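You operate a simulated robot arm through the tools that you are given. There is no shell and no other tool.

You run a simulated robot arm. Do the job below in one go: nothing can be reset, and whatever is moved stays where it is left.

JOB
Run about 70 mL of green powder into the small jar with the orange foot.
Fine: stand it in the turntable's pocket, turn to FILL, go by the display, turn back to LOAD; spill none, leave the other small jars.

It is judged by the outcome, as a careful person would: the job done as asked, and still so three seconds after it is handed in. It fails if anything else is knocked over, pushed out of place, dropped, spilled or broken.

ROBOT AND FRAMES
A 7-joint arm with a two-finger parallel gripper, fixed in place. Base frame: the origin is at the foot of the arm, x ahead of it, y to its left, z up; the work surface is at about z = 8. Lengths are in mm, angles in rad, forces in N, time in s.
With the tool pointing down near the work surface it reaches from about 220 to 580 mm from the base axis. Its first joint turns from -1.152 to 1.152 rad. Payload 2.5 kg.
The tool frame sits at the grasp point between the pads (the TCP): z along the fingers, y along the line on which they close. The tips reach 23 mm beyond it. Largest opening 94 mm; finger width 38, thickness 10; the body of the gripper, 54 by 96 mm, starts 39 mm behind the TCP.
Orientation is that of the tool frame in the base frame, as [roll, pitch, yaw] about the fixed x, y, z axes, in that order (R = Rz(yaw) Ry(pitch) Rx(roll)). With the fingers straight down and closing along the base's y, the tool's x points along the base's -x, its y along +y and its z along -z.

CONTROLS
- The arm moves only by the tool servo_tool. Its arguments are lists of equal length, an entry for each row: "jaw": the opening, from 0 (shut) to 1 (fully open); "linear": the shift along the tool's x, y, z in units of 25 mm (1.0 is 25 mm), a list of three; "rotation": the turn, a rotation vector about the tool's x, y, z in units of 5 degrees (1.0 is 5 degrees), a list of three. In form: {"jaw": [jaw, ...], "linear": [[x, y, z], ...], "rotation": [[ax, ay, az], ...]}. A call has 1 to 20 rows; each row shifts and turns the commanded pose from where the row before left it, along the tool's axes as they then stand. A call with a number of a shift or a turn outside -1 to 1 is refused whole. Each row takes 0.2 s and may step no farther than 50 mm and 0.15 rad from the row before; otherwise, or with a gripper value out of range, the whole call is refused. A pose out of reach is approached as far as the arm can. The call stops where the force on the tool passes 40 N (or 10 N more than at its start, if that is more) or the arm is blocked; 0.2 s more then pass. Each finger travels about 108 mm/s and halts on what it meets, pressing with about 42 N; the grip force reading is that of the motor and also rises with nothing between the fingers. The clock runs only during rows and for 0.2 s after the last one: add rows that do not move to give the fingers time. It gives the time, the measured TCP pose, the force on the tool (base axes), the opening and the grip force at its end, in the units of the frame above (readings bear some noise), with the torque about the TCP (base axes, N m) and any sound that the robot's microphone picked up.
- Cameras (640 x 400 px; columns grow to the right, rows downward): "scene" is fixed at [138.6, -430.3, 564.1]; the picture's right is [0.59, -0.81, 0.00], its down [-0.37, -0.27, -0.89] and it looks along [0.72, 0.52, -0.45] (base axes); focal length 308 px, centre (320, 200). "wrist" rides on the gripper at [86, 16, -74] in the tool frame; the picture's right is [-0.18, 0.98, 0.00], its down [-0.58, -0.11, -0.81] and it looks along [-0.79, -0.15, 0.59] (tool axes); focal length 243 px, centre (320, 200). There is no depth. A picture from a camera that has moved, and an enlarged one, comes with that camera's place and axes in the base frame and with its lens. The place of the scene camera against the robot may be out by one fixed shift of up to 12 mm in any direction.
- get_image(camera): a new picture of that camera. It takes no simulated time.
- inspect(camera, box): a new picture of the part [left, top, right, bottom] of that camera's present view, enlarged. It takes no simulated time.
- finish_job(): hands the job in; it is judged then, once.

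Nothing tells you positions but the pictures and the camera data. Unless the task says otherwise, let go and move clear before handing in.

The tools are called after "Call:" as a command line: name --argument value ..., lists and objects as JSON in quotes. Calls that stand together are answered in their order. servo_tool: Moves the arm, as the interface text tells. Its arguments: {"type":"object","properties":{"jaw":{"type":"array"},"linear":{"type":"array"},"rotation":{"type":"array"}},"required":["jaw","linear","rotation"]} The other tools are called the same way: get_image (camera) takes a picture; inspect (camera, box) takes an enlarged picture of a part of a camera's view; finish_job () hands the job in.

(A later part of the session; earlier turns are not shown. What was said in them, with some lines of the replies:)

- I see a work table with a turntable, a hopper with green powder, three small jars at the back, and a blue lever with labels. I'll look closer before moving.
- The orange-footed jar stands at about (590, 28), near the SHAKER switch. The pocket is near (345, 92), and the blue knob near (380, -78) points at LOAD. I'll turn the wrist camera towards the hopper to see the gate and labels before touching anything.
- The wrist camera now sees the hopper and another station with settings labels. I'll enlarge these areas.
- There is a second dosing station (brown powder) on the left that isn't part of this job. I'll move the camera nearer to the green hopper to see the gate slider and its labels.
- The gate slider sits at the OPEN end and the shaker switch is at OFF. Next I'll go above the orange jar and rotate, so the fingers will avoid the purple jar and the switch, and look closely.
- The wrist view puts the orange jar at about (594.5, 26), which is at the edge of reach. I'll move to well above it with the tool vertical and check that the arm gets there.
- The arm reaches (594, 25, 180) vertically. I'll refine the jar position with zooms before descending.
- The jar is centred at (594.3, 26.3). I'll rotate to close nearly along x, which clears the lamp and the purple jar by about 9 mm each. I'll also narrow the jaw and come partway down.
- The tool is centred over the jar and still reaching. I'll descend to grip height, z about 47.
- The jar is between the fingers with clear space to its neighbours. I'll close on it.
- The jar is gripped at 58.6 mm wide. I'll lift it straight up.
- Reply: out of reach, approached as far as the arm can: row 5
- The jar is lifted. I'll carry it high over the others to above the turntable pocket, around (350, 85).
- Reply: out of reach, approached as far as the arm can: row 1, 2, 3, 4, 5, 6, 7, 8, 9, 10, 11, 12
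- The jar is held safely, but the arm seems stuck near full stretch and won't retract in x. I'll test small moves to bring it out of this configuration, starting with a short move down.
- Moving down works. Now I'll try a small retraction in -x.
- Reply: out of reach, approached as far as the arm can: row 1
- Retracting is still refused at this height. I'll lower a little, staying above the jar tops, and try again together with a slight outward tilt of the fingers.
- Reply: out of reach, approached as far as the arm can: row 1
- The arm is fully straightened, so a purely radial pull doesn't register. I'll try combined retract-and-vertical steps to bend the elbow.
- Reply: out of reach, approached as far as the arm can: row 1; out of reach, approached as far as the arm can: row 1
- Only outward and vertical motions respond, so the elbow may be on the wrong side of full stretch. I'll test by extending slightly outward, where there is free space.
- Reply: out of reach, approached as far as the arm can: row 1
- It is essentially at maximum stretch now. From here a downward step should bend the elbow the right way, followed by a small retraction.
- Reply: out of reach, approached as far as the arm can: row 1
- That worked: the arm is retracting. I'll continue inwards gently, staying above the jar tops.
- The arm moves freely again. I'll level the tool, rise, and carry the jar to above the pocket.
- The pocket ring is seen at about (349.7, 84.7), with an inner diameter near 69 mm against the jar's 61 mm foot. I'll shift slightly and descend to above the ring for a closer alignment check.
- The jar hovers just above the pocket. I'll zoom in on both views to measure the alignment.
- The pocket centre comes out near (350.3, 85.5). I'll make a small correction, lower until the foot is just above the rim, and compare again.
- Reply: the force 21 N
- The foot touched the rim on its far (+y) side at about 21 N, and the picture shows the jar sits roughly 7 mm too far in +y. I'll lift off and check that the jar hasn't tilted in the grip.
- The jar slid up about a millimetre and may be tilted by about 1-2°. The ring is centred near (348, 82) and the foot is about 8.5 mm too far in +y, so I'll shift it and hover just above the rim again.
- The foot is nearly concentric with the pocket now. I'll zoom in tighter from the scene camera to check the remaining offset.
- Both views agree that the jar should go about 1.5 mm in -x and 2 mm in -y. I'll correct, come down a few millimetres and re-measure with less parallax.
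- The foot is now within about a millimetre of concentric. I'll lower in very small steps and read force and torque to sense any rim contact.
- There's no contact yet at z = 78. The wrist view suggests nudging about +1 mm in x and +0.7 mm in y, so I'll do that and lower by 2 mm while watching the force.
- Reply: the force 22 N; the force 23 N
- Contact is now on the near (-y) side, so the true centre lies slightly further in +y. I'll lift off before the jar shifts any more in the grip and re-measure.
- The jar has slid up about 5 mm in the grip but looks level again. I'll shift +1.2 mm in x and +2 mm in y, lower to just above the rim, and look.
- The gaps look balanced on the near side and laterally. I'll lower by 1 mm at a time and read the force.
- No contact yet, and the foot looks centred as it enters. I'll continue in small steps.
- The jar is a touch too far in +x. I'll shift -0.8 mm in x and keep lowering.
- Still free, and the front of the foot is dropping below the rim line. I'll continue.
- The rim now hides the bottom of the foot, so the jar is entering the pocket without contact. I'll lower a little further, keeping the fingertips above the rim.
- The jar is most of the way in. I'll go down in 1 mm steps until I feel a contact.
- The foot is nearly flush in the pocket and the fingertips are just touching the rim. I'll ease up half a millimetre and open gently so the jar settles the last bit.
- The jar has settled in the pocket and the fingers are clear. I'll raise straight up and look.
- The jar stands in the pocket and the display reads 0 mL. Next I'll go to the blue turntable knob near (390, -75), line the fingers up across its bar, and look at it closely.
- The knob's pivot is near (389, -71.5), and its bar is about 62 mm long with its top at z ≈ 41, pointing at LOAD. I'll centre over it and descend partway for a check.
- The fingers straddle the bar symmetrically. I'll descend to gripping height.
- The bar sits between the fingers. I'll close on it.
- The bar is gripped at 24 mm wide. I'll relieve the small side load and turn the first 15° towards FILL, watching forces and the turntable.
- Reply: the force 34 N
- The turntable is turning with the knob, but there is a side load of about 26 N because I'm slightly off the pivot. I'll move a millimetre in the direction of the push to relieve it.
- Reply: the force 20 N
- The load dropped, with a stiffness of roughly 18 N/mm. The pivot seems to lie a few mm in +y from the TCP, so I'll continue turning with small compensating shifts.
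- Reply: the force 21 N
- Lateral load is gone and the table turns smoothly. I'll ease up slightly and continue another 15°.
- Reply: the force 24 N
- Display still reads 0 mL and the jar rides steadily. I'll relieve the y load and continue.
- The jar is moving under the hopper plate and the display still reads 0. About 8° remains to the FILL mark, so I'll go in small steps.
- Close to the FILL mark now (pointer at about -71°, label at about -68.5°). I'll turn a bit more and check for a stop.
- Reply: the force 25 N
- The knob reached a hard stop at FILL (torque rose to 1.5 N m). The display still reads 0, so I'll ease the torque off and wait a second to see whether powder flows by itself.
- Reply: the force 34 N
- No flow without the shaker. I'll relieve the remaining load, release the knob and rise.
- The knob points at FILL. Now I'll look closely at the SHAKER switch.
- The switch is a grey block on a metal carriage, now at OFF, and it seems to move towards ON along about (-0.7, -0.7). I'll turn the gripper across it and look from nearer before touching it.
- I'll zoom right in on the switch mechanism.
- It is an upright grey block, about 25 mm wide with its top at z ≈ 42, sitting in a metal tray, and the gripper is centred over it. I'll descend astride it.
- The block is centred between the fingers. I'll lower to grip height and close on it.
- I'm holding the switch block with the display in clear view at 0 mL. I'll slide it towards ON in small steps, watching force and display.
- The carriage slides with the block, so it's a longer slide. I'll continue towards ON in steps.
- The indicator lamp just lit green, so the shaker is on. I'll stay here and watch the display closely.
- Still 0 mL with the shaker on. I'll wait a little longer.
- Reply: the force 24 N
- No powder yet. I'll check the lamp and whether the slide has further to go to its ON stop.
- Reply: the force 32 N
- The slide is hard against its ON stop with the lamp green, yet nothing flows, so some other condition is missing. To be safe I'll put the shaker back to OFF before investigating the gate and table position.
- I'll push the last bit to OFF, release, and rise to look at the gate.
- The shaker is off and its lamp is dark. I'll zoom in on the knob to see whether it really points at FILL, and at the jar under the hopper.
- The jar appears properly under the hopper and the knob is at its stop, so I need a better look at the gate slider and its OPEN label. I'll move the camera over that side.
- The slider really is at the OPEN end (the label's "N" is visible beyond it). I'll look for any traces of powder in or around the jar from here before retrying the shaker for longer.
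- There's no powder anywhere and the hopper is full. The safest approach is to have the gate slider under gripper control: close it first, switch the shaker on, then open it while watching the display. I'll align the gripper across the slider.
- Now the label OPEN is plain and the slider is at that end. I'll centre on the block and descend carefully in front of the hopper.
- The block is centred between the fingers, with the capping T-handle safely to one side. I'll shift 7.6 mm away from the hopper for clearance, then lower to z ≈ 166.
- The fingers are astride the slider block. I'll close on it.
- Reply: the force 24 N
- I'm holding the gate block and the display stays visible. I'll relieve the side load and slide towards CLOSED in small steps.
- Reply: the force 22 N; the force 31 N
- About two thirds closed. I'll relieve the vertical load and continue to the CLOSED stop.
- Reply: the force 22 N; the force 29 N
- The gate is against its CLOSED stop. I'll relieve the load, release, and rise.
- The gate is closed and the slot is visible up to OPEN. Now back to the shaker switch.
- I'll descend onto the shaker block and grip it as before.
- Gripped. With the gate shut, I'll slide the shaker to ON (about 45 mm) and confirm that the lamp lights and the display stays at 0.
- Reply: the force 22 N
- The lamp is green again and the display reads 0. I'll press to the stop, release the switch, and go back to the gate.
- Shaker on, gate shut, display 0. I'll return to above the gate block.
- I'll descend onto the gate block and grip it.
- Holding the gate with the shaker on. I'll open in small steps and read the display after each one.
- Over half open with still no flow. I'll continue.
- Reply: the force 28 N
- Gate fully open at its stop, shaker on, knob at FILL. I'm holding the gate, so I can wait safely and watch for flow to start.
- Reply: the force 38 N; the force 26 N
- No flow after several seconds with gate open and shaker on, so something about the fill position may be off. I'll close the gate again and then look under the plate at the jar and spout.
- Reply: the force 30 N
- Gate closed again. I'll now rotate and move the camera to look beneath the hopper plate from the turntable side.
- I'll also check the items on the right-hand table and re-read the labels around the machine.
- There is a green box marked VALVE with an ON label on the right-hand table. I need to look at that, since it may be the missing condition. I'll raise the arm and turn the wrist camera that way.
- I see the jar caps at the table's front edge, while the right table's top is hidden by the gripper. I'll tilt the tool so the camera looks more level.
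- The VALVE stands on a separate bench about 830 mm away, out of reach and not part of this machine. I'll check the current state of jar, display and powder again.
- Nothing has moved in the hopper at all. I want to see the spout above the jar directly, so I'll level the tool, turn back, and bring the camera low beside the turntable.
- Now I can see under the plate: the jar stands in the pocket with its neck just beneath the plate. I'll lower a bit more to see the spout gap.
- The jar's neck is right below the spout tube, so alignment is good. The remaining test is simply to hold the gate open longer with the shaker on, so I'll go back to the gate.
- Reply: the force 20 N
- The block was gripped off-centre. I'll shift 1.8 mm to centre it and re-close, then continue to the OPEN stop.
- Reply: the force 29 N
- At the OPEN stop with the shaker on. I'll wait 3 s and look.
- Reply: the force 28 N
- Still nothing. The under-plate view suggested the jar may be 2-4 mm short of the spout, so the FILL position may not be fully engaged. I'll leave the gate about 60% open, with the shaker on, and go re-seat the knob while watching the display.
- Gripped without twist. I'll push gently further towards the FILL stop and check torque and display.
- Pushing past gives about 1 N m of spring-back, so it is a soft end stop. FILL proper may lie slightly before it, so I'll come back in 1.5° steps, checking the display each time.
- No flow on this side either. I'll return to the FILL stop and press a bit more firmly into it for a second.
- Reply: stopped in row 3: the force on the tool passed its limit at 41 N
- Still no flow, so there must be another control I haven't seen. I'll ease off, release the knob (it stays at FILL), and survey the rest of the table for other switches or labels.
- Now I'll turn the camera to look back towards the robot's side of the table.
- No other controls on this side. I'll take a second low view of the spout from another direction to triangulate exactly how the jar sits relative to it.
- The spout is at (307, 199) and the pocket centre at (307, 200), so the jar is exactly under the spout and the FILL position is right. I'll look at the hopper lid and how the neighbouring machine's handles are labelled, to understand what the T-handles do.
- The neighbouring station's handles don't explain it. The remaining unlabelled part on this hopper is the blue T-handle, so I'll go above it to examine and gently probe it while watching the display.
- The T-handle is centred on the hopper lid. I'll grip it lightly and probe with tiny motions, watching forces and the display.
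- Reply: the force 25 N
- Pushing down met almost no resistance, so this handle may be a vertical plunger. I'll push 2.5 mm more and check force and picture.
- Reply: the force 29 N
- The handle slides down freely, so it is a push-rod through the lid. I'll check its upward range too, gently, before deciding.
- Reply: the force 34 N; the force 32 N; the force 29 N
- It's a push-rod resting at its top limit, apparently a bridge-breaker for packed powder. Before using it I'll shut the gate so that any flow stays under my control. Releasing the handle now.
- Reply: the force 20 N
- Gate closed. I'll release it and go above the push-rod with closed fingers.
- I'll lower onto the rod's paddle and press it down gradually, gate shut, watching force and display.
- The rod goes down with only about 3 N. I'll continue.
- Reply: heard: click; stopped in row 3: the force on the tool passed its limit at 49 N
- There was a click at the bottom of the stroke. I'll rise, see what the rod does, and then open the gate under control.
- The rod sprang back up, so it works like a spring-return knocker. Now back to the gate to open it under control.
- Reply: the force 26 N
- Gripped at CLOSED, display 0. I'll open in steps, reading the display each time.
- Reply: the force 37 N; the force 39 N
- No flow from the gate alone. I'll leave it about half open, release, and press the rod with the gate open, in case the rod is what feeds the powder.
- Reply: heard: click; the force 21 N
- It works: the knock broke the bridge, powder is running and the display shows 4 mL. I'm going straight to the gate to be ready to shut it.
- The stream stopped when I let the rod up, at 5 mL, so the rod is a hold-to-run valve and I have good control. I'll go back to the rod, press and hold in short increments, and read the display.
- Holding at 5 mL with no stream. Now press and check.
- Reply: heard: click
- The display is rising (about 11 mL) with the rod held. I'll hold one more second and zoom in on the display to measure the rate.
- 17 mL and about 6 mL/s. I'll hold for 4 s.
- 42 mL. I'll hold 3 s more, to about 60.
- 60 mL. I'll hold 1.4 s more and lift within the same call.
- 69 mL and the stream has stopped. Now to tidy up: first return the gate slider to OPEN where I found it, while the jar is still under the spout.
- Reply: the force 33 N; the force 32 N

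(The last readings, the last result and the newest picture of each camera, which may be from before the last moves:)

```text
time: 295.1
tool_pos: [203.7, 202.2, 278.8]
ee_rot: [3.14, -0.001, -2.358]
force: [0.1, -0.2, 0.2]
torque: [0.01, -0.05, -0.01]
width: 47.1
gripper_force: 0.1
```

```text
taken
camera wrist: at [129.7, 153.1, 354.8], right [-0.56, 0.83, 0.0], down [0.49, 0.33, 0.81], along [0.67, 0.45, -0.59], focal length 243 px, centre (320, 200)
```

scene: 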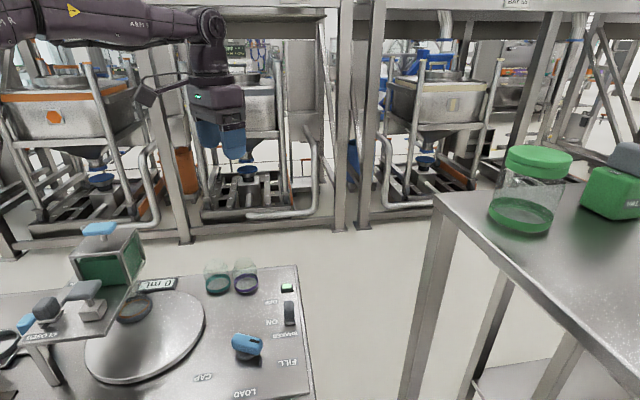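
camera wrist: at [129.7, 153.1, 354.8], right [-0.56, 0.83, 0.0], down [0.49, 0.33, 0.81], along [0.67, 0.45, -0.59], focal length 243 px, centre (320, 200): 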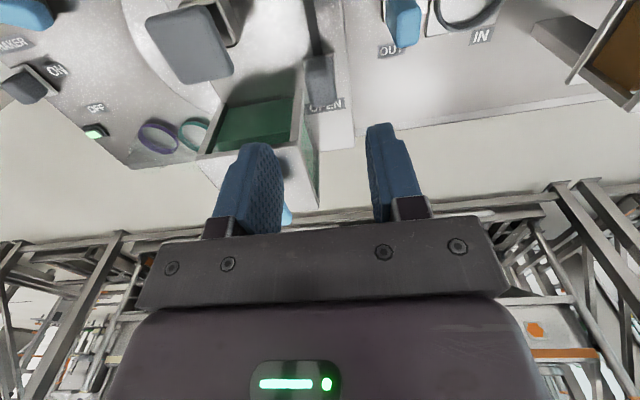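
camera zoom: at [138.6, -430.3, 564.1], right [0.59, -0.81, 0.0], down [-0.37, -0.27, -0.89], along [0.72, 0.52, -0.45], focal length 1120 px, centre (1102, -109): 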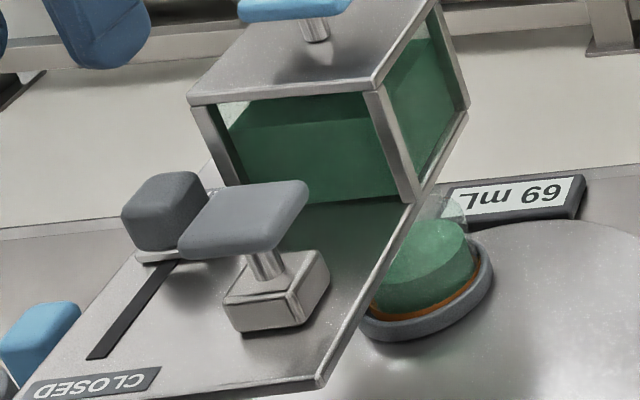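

Gate is back at OPEN as found and the display is steady at 69 mL. Now switch the shaker off.

Call:
servo_tool --jaw '[0.6, 0.6, 0.6, 0.6, 0.6, 0.6, 0.6, 0.6, 0.6, 0.6, 0.6, 0.6, 0.6, 0.6, 0.6, 0.6, 0.6, 0.6]' --linear '[[-0.031, -0.976, 0], [-0.031, -0.976, 0], [-0.031, -0.976, 0], [-0.031, -0.976, 0], [-0.031, -0.976, 0], [-0.031, -0.976, 0], [-0.031, -0.976, 0], [-0.031, -0.976, 0], [-0.031, -0.976, 0], [-0.031, -0.976, 0], [-0.031, -0.976, 0], [-0.031, -0.976, 0.6], [-0.031, -0.976, 0.6], [-0.031, -0.976, 0.6], [-0.031, -0.976, 0.6], [-0.031, -0.976, 0.6], [-0.031, -0.976, 0.6], [0, 0, 0]]' --rotation '[[0, 0, 0], [0, 0, 0], [0, 0, 0], [0, 0, 0], [0, 0, 0], [0, 0, 0], [0, 0, 0], [0, 0, 0], [0, 0, 0], [0, 0, 0], [0, 0, 0], [0, 0, 0], [0, 0, 0], [0, 0, 0], [0, 0, 0], [0, 0, 0], [0, 0, 0], [0, 0, 0]]'

Call:
get_image --camera "wrist"

Call:
inspect --camera "wrist" --box '[220, 0, 420, 125]'

```text
time: 298.9
tool_pos: [510.0, -85.0, 190.7]
ee_rot: [3.141, -0.002, -2.36]
force: [0.2, 0.2, 0.7]
torque: [0.01, -0.02, 0.03]
width: 56.3
gripper_force: 0.1
```

```text
taken
camera wrist: at [436.3, -133.7, 265.0], right [-0.56, 0.83, 0.0], down [0.49, 0.33, 0.81], along [0.67, 0.45, -0.59], focal length 243 px, centre (320, 200)
```

wrist: 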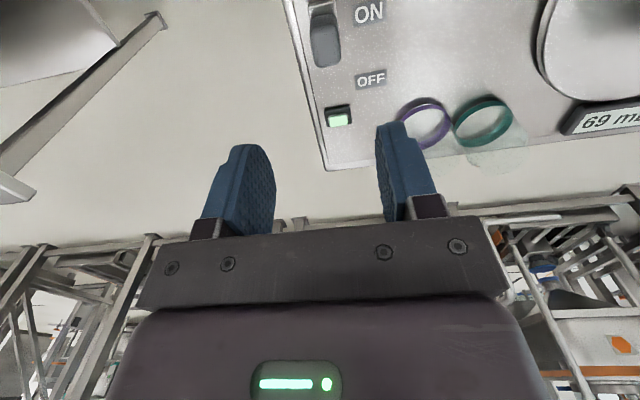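

```text
3.20 times, centred on (320, 62) of wrist
camera zoom: at [436.3, -133.7, 265.0], right [-0.56, 0.83, 0.0], down [0.49, 0.33, 0.81], along [0.67, 0.45, -0.59], focal length 776 px, centre (320, 640)
```

zoom: 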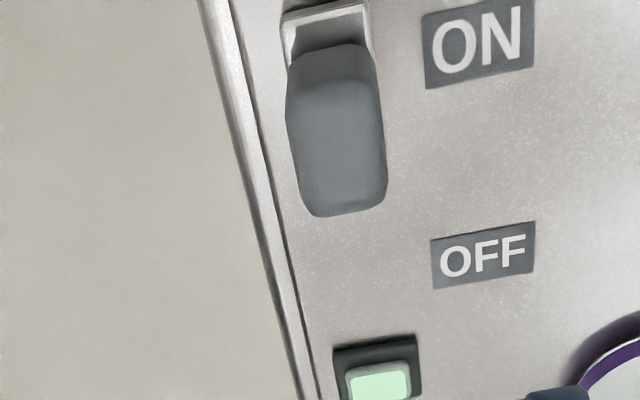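

Call:
servo_tool --jaw '[0.6, 0.6, 0.6, 0.6, 0.6, 0.6, 0.6, 0.6, 0.4, 0.2, 0.1, 0.1, 0.1]' --linear '[[0.03, 0.195, 0.8], [0, 0, 0.84], [0, 0, 0.84], [0, 0, 0.84], [0, 0, 0.84], [0, 0, 0.84], [0, 0, 0.83], [0, 0, 0], [0, 0, 0], [0, 0, 0], [0, 0, 0], [0, 0, 0], [0, 0, 0]]' --rotation '[[0, 0, 0], [0, 0, 0], [0, 0, 0], [0, 0, 0], [0, 0, 0], [0, 0, 0], [0, 0, 0], [0, 0, 0], [0, 0, 0], [0, 0, 0], [0, 0, 0], [0, 0, 0], [0, 0, 0]]'

Call:
get_image --camera "wrist"

```text
time: 301.8
tool_pos: [502.3, -83.0, 44.7]
ee_rot: [-3.14, -0.001, -2.358]
force: [5.1, -3.8, -5.5]
torque: [0.12, -0.19, 0.37]
width: 23.5
gripper_force: 45.2
```

```text
taken
camera wrist: at [429.7, -133.4, 120.7], right [-0.56, 0.83, 0.0], down [0.49, 0.33, 0.81], along [0.67, 0.45, -0.59], focal length 243 px, centre (320, 200)
```

wrist: 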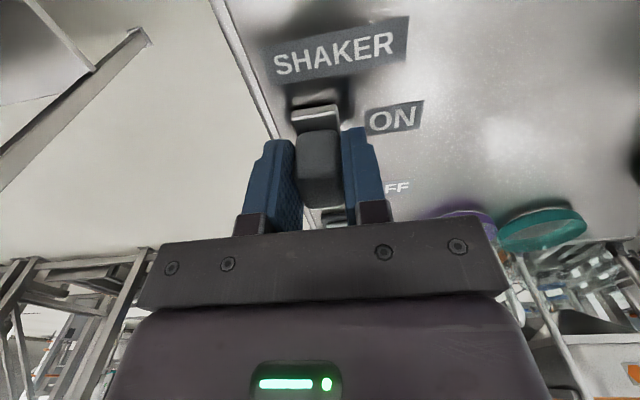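

Gripped. Sliding the shaker back to its OFF stop (about 45 mm).

Call:
servo_tool --jaw '[0.1, 0.1, 0.1, 0.1, 0.1, 0.1]' --linear '[[-0.4, 0, 0], [-0.4, 0, 0], [-0.4, 0, 0], [-0.4, 0, 0], [-0.2, 0, 0], [0, 0, 0]]' --rotation '[[0, 0, 0], [0, 0, 0], [0, 0, 0], [0, 0, 0], [0, 0, 0], [0, 0, 0]]'

Call:
get_image --camera "wrist"

Call:
inspect --camera "scene" --box '[70, 220, 230, 330]'

```text
time: 303.1
tool_pos: [536.6, -49.9, 44.5]
ee_rot: [-3.14, -0.002, -2.36]
force: [-11.6, -16.6, 21.5]
torque: [0.07, 0.38, 0.47]
width: 23.9
gripper_force: 45.1
```

```text
taken
camera wrist: at [462.6, -100.3, 120.5], right [-0.56, 0.83, 0.0], down [0.49, 0.34, 0.8], along [0.67, 0.45, -0.59], focal length 243 px, centre (320, 200)
```

wrist: 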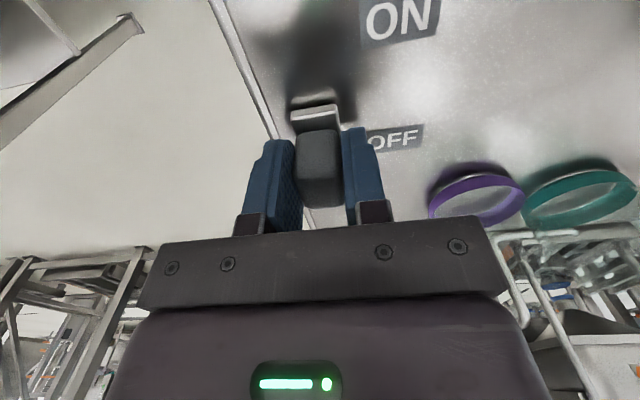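

```text
3.64 times, centred on (150, 275) of scene
camera zoom: at [138.4, -430.3, 564.2], right [0.59, -0.81, 0.0], down [-0.37, -0.27, -0.89], along [0.72, 0.52, -0.45], focal length 1120 px, centre (938, -73)
```

zoom: 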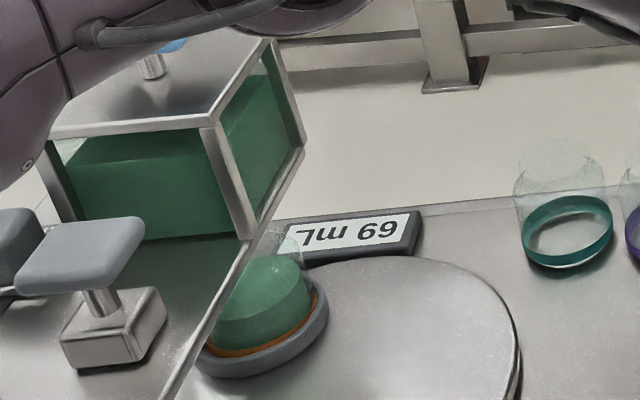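

At the OFF stop. I'll release, rise, and verify that the lamp is out.

Call:
servo_tool --jaw '[0.1, 0.3, 0.5, 0.6, 0.6, 0.6, 0.6, 0.6, 0.6, 0.6, 0.6, 0.6]' --linear '[[0.04, 0, -0.02], [0, 0, 0], [0, 0, 0], [0, 0, 0], [0, 0, 0], [0, 0, -0.6], [0, 0, -1], [0, 0, -1], [0, 0, -1], [0, 0, -1], [0, 0, -1], [0, 0, 0]]' --rotation '[[0, 0, 0], [0, 0, 0], [0, 0, 0], [0, 0, 0], [0, 0, 0], [0, 0, 0], [0, 0, 0], [0, 0, 0], [0, 0, 0], [0, 0, 0], [0, 0, 0], [0, 0, 0]]'

Call:
get_image --camera "wrist"

Call:
inspect --camera "scene" --box '[200, 270, 330, 400]'

```text
time: 305.8
tool_pos: [536.5, -49.0, 186.5]
ee_rot: [3.141, -0.001, -2.358]
force: [-0.7, 0.7, 0.3]
torque: [0.01, 0.02, 0.01]
width: 56.4
gripper_force: 0.0
```

```text
taken
camera wrist: at [463.6, -98.7, 261.2], right [-0.56, 0.83, 0.0], down [0.49, 0.33, 0.81], along [0.67, 0.45, -0.59], focal length 243 px, centre (320, 200)
```

wrist: 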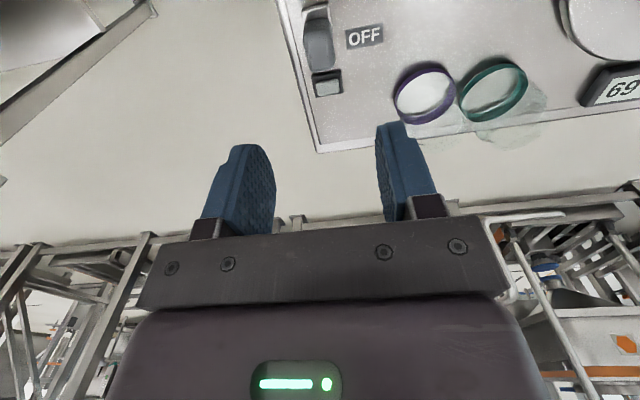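

```text
3.08 times, centred on (265, 335) of scene
camera zoom: at [138.6, -430.3, 564.1], right [0.59, -0.81, 0.0], down [-0.37, -0.27, -0.89], along [0.72, 0.52, -0.45], focal length 948 px, centre (489, -215)
```

zoom: 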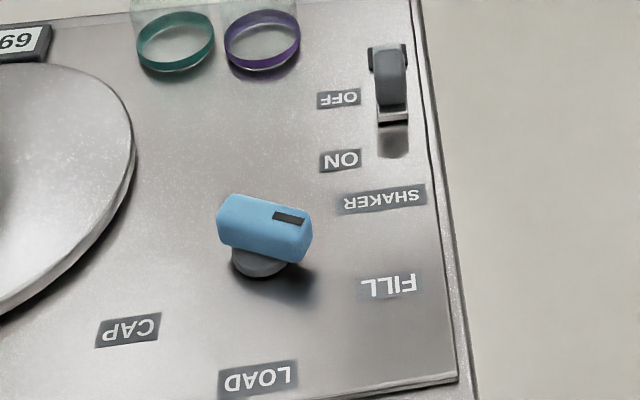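

Shaker off, lamp dark. Now to the knob: align with its FILL orientation and grip it.

Call:
servo_tool --jaw '[0.6, 0.6, 0.6, 0.6, 0.6, 0.6, 0.6, 0.6, 0.6, 0.6, 0.6, 0.6, 0.6, 0.6, 0.6, 0.6, 0.6, 0.6, 0.6, 0.6]' --linear '[[0.779, 0.574, 0], [0.779, 0.574, 0], [0.779, 0.574, 0], [0.779, 0.574, 0], [0.779, 0.574, 0], [0.779, 0.574, 0], [0, 0, 0], [0, 0, 0], [0, 0, 0], [0, 0, 0], [0, 0, 0], [0, 0, 0], [0, 0, 0], [0, 0, 0], [0, 0, 0], [0, 0, 0], [0, 0, 0], [0, 0, 0], [0, 0, 0], [0, 0, 0]]' --rotation '[[0, 0, 0], [0, 0, 0], [0, 0, 0], [0, 0, 0], [0, 0, 0], [0, 0, 0], [0, 0, -1], [0, 0, -1], [0, 0, -1], [0, 0, -1], [0, 0, -1], [0, 0, -1], [0, 0, -1], [0, 0, -1], [0, 0, -1], [0, 0, -1], [0, 0, -1], [0, 0, -1], [0, 0, -1], [0, 0, 0]]'

Call:
get_image --camera "wrist"

```text
time: 309.9
tool_pos: [391.7, -70.0, 184.3]
ee_rot: [-3.141, 0.0, -1.222]
force: [0.6, 1.1, -0.3]
torque: [0.01, -0.01, -0.01]
width: 56.4
gripper_force: 0.1
```

```text
taken
camera wrist: at [405.6, -157.0, 260.5], right [-0.99, -0.16, 0.0], down [-0.1, 0.58, 0.81], along [-0.13, 0.8, -0.59], focal length 243 px, centre (320, 200)
```

wrist: 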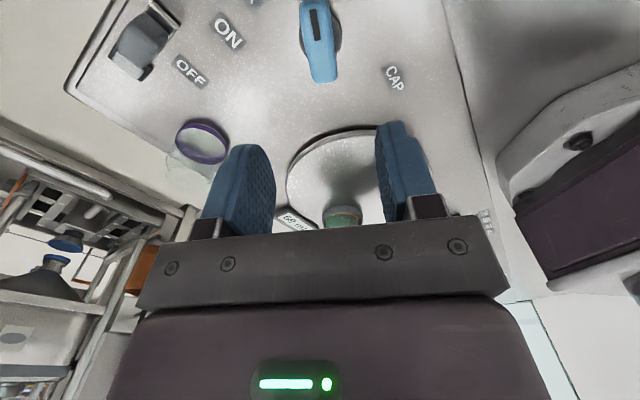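

Call:
servo_tool --jaw '[0.6, 0.6, 0.6, 0.6, 0.6, 0.6, 0.6, 0.6, 0.4, 0.2, 0.1, 0.1, 0.1]' --linear '[[0, -0.03, 0.78], [0, 0, 0.78], [0, 0, 0.78], [0, 0, 0.78], [0, 0, 0.78], [0, 0, 0.78], [0, 0, 0.8], [0, 0, 0], [0, 0, 0], [0, 0, 0], [0, 0, 0], [0, 0, 0], [0, 0, 0]]' --rotation '[[0, 0, 0], [0, 0, 0], [0, 0, 0], [0, 0, 0], [0, 0, 0], [0, 0, 0], [0, 0, 0], [0, 0, 0], [0, 0, 0], [0, 0, 0], [0, 0, 0], [0, 0, 0], [0, 0, 0]]'

Call:
get_image --camera "wrist"

Call:
inspect --camera "scene" --box '[70, 220, 230, 330]'

```text
time: 312.8
tool_pos: [392.0, -69.7, 47.3]
ee_rot: [3.137, -0.002, -1.223]
force: [-23.3, -5.2, 4.8]
torque: [-0.51, -0.83, 0.07]
width: 24.0
gripper_force: 45.1
```

```text
taken
camera wrist: at [405.8, -157.2, 122.6], right [-0.99, -0.16, 0.0], down [-0.09, 0.58, 0.81], along [-0.13, 0.8, -0.59], focal length 243 px, centre (320, 200)
```

wrist: 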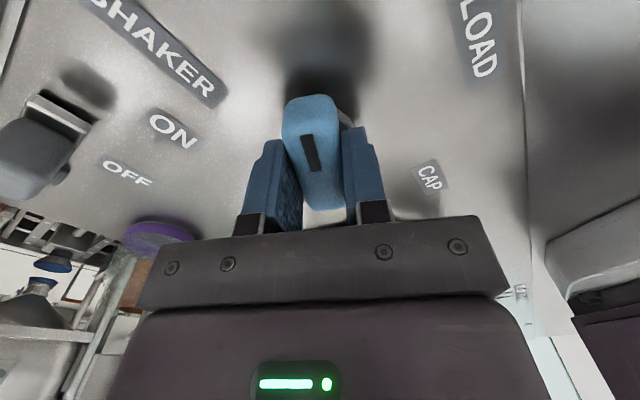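

```text
3.64 times, centred on (150, 275) of scene
camera zoom: at [138.5, -430.3, 564.1], right [0.59, -0.81, 0.0], down [-0.37, -0.27, -0.89], along [0.72, 0.52, -0.45], focal length 1120 px, centre (938, -73)
```

zoom: 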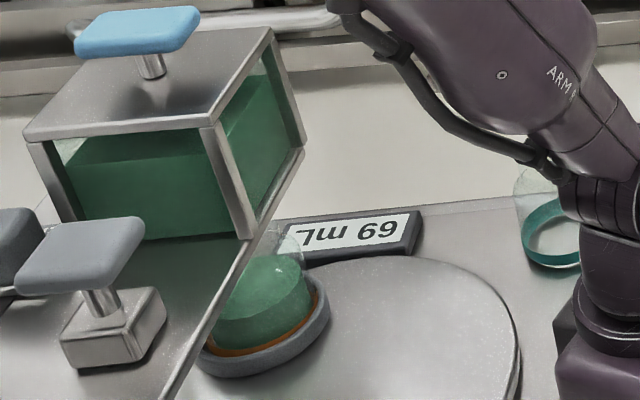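

Gripped. I'll turn smoothly back towards LOAD in gentle chunks, checking load and the jar.

Call:
servo_tool --jaw '[0.1, 0.1, 0.1, 0.1, 0.1, 0.1]' --linear '[[0, 0.05, 0], [0, 0.005, 0], [0, 0.005, 0], [0, 0.005, 0], [0, 0.005, 0], [0, 0, 0]]' --rotation '[[0, 0, 0.4], [0, 0, 0.6], [0, 0, 0.7], [0, 0, 0.7], [0, 0, 0.6], [0, 0, 0]]'

Call:
inspect --camera "scene" --box '[70, 220, 230, 330]'

```text
time: 314.1
tool_pos: [391.8, -70.4, 47.2]
ee_rot: [-3.139, -0.001, -1.486]
force: [3.0, -11.1, -25.0]
torque: [-0.85, 0.2, -0.01]
width: 24.0
gripper_force: 45.3
```

```text
3.64 times, centred on (150, 275) of scene
camera zoom: at [138.7, -430.3, 564.1], right [0.59, -0.81, 0.0], down [-0.37, -0.27, -0.89], along [0.72, 0.52, -0.45], focal length 1120 px, centre (938, -73)
```

zoom: 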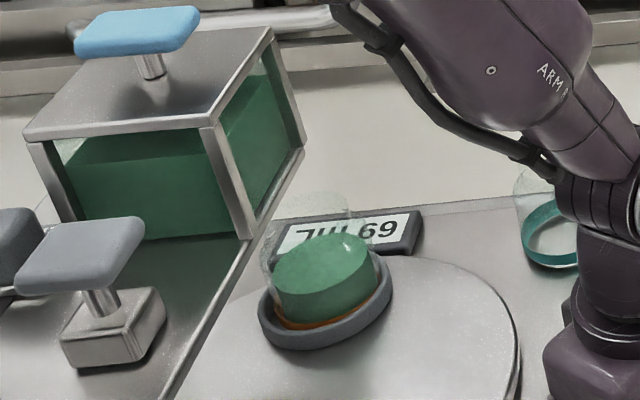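

The jar came out cleanly and the display still reads 69. I'll continue.

Call:
servo_tool --jaw '[0.1, 0.1, 0.1, 0.1, 0.1, 0.1]' --linear '[[0.02, 0.01, 0.03], [0, 0.005, 0], [0, 0.005, 0], [0, 0.005, 0], [0, 0.005, 0], [0, 0, 0]]' --rotation '[[0, 0, 0.5], [0, 0, 0.7], [0, 0, 0.7], [0, 0, 0.7], [0, 0, 0.5], [0, 0, 0]]'

Call:
servo_tool --jaw '[0.1, 0.1]' --linear '[[0, 0, 0], [0, 0, 0]]' --rotation '[[0, 0, 0], [0, 0, 0]]'

Call:
inspect --camera "scene" --box '[70, 220, 230, 350]'

```text
time: 315.6
tool_pos: [390.0, -70.0, 47.5]
ee_rot: [-3.139, 0.001, -1.755]
force: [3.1, -0.3, 4.3]
torque: [-0.54, 0.65, 0.0]
width: 24.0
gripper_force: 45.0
```

```text
time: 316.1
tool_pos: [390.8, -70.8, 47.6]
ee_rot: [-3.138, 0.002, -1.755]
force: [5.9, 2.0, 5.8]
torque: [-0.08, 0.38, -0.02]
width: 24.0
gripper_force: 44.8
```

```text
3.08 times, centred on (150, 285) of scene
camera zoom: at [138.6, -430.3, 564.1], right [0.59, -0.81, 0.0], down [-0.37, -0.27, -0.89], along [0.72, 0.52, -0.45], focal length 948 px, centre (843, -62)
```

zoom: 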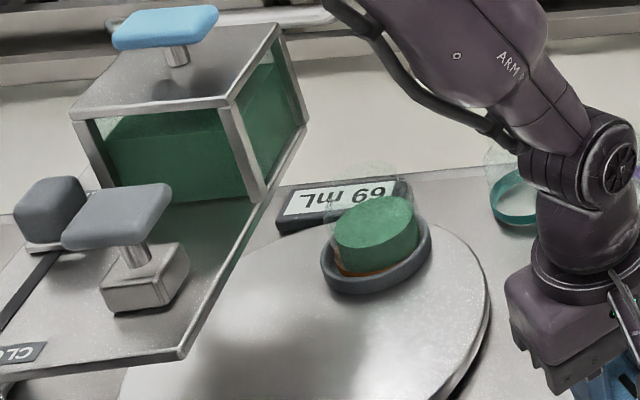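

Call:
servo_tool --jaw '[0.1, 0.1, 0.1, 0.1, 0.1, 0.1]' --linear '[[0, 0.003, 0], [0, 0.004, 0], [0, 0.004, 0], [0, 0.004, 0], [0, 0.004, 0], [0, 0, 0]]' --rotation '[[0, 0, 0.5], [0, 0, 0.7], [0, 0, 0.7], [0, 0, 0.7], [0, 0, 0.6], [0, 0, 0]]'

Call:
inspect --camera "scene" --box '[70, 220, 230, 350]'

```text
time: 317.6
tool_pos: [389.5, -70.4, 47.7]
ee_rot: [-3.14, 0.001, -2.038]
force: [18.7, 7.1, -3.2]
torque: [-0.37, 0.41, -0.05]
width: 23.8
gripper_force: 44.8
```

```text
3.08 times, centred on (150, 285) of scene
camera zoom: at [138.6, -430.3, 564.1], right [0.59, -0.81, 0.0], down [-0.37, -0.27, -0.89], along [0.72, 0.52, -0.45], focal length 948 px, centre (843, -62)
```

zoom: 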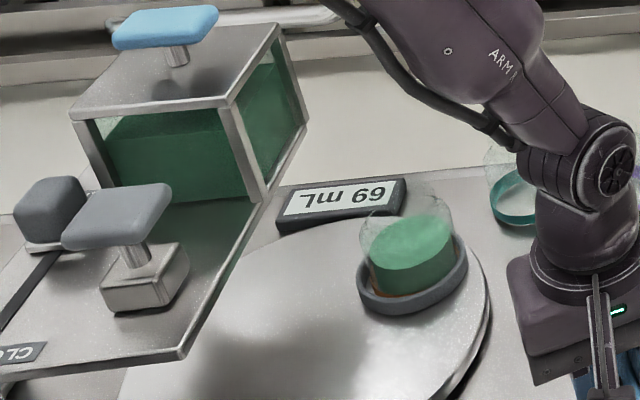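

Call:
servo_tool --jaw '[0.1, 0.1, 0.1, 0.1, 0.1, 0.1, 0.1]' --linear '[[-0.025, -0.022, 0], [0, 0, 0], [0, 0, 0], [0, 0, 0], [0, 0, 0], [0, 0, 0], [0, 0, 0]]' --rotation '[[0, 0, 0.5], [0, 0, 0.7], [0, 0, 0.7], [0, 0, 0.7], [0, 0, 0.65], [0, 0, 0.6], [0, 0, 0]]'

Call:
inspect --camera "scene" --box '[70, 220, 230, 350]'

Call:
inspect --camera "scene" --box '[150, 285, 214, 345]'

```text
time: 319.1
tool_pos: [389.3, -68.6, 46.8]
ee_rot: [3.137, -0.002, -2.372]
force: [-20.6, 20.1, 22.5]
torque: [0.22, -0.78, 0.11]
width: 23.7
gripper_force: 45.4
```

```text
3.08 times, centred on (150, 285) of scene
camera zoom: at [138.5, -430.3, 564.1], right [0.59, -0.81, 0.0], down [-0.37, -0.27, -0.89], along [0.72, 0.52, -0.45], focal length 948 px, centre (843, -62)
```

zoom: 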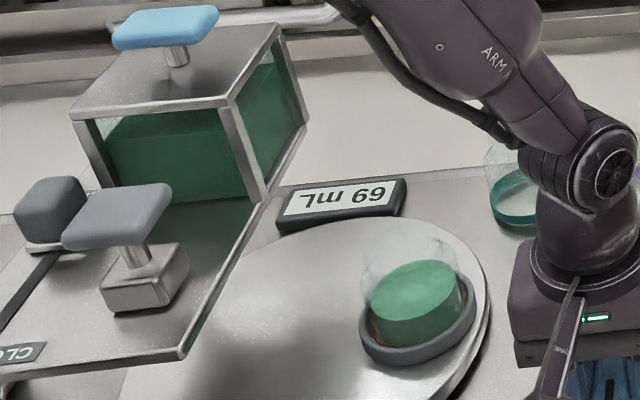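

```text
6.67 times, centred on (182, 315) of scene
camera zoom: at [138.5, -430.3, 564.1], right [0.59, -0.81, 0.0], down [-0.37, -0.27, -0.89], along [0.72, 0.52, -0.45], focal length 2053 px, centre (1240, -567)
```

zoom: 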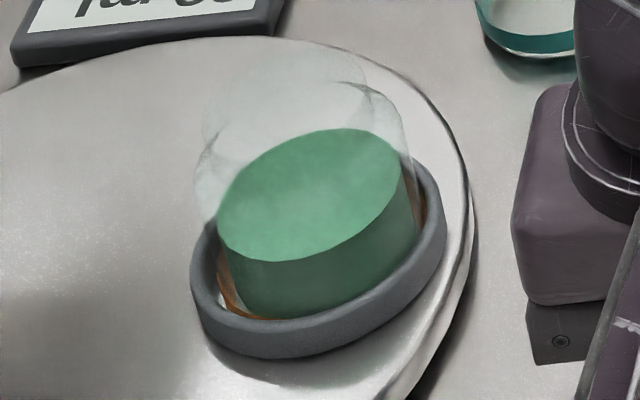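

Back at LOAD: the pocket is at its original place. I'll relieve the side load, then release the knob.

Call:
servo_tool --jaw '[0.1, 0.1, 0.1]' --linear '[[0, 0.06, -0.035], [0, 0, 0], [0, 0, 0]]' --rotation '[[0, 0, 0.02], [0, 0, 0], [0, 0, 0]]'

Call:
servo_tool --jaw '[0.15, 0.3, 0.5, 0.6, 0.6]' --linear '[[0, 0, 0], [0, 0, 0], [0, 0, 0], [0, 0, 0], [0, 0, 0]]' --rotation '[[0, 0, 0], [0, 0, 0], [0, 0, 0], [0, 0, 0], [0, 0, 0]]'

Call:
inspect --camera "scene" --box '[150, 285, 214, 345]'

```text
time: 319.9
tool_pos: [389.3, -69.7, 47.5]
ee_rot: [-3.141, 0.0, -2.374]
force: [4.0, 13.0, -24.5]
torque: [-0.49, 0.46, 0.06]
width: 23.8
gripper_force: 45.3
```

```text
time: 321.1
tool_pos: [390.2, -70.5, 47.4]
ee_rot: [3.14, 0.0, -2.373]
force: [-0.5, 0.0, -0.1]
torque: [0.02, 0.01, 0.02]
width: 56.5
gripper_force: 0.0
```

```text
6.67 times, centred on (182, 315) of scene
camera zoom: at [138.6, -430.3, 564.1], right [0.59, -0.81, 0.0], down [-0.37, -0.27, -0.89], along [0.72, 0.52, -0.45], focal length 2053 px, centre (1240, -567)
```

zoom: 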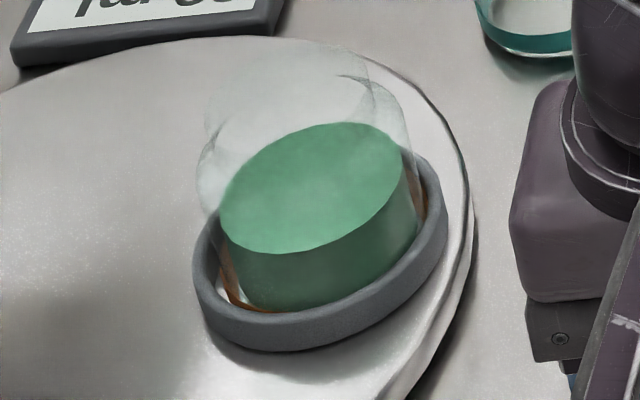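

Released. I'll raise the arm clear and take final views.

Call:
servo_tool --jaw '[0.6, 0.6, 0.6, 0.6, 0.6, 0.6, 0.6, 0.6, 0.6, 0.6, 0.6, 0.6, 0.6, 0.6]' --linear '[[0, 0, -0.5], [0, 0, -1], [0, 0, -1], [0, 0, -1], [0, 0, -1], [0, 0, -1], [0, 0, -1], [0, 0, -1], [0, 0, -1], [0, 0, -1], [0, 0, -1], [0, 0, -1], [0, 0, -1], [0, 0, 0]]' --rotation '[[0, 0, 0], [0, 0, 0], [0, 0, 0], [0, 0, 0], [0, 0, 0], [0, 0, 0], [0, 0, 0], [0, 0, 0], [0, 0, 0], [0, 0, 0], [0, 0, 0], [0, 0, 0], [0, 0, 0], [0, 0, 0]]'

Call:
get_image --camera "scene"

Call:
inspect --camera "scene" --box '[70, 220, 330, 400]'

Call:
inspect --camera "scene" --box '[200, 310, 310, 400]'

Call:
inspect --camera "scene" --box '[100, 260, 220, 345]'

Call:
get_image --camera "wrist"

```text
time: 324.1
tool_pos: [390.2, -70.5, 360.3]
ee_rot: [3.14, 0.0, -2.375]
force: [0.1, 0.2, -0.4]
torque: [0.0, -0.01, 0.02]
width: 56.4
gripper_force: 0.0
```

```text
taken
```

scene: 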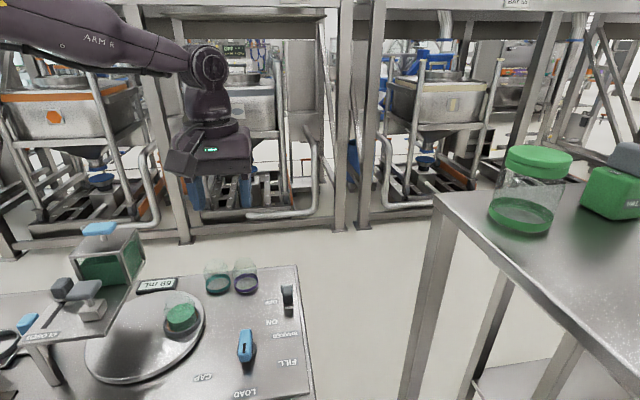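

```text
2.22 times, centred on (200, 310) of scene
camera zoom: at [138.6, -430.3, 564.1], right [0.59, -0.81, 0.0], down [-0.37, -0.27, -0.89], along [0.72, 0.52, -0.45], focal length 684 px, centre (587, -44)
```

zoom: 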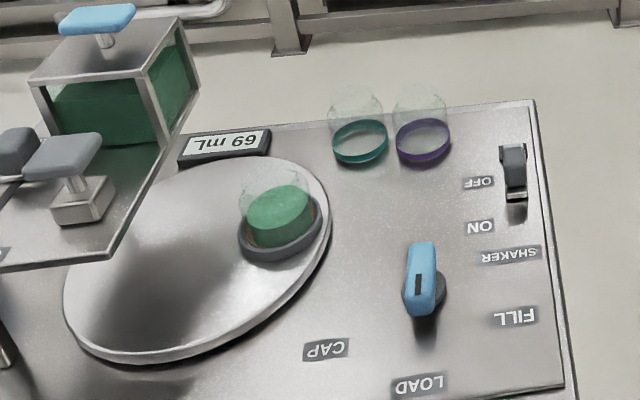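

```text
4.44 times, centred on (255, 355) of scene
camera zoom: at [138.6, -430.3, 564.1], right [0.59, -0.81, 0.0], down [-0.37, -0.27, -0.89], along [0.72, 0.52, -0.45], focal length 1369 px, centre (609, -489)
```

zoom: 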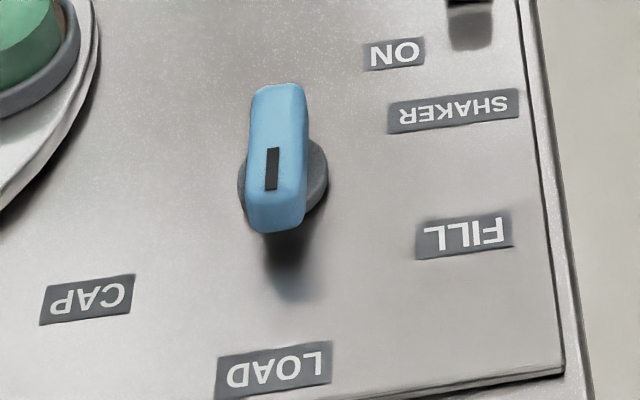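

```text
4.71 times, centred on (160, 302) of scene
camera zoom: at [138.6, -430.3, 564.1], right [0.59, -0.81, 0.0], down [-0.37, -0.27, -0.89], along [0.72, 0.52, -0.45], focal length 1449 px, centre (1073, -282)
```

zoom: 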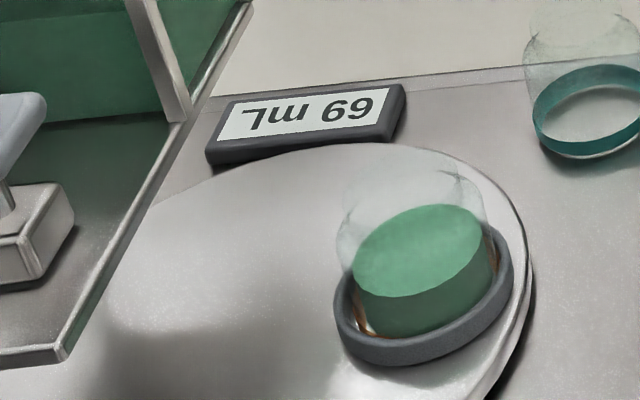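

```text
taken
camera wrist: at [317.0, -119.1, 435.1], right [-0.55, 0.83, 0.0], down [0.49, 0.33, 0.81], along [0.67, 0.44, -0.59], focal length 243 px, centre (320, 200)
```

wrist: 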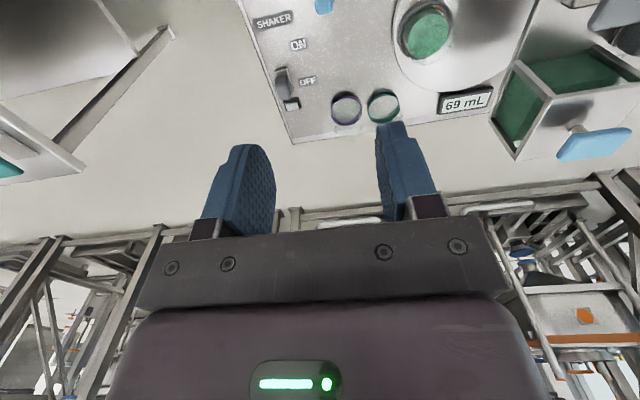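

The orange-footed jar is in the pocket at LOAD. The display reads 69 mL in both cameras, and the knob mark is where it started. The shaker is off and the gate is at OPEN as found. The other small jars are untouched, I see no spilled powder, and the arm is clear, so I'm handing the job in.

Call:
finish_job

```text
The job is handed in.
```

The orange-footed jar now holds about 69 mL of green powder by the display. It is standing in the turntable's pocket, turned back to LOAD. I saw no spilled powder, and the other small jars were not touched.

- **How the powder runs:** turning to FILL was not enough. Powder only ran while the blue T-handle on the hopper lid was pressed down, with the gate open. It stopped as soon as I let the handle up.
- **Shaker:** it was also on during filling. I did not test whether it is needed.
- **Setting the jar down:** the jar touched the pocket rim three times on the way in, at about 20 N. It slid up slightly in the gripper each time, then went in cleanly.
- **How things are left:** the shaker switch is off and the gate is at OPEN, both as I found them. The arm is raised clear of the table.
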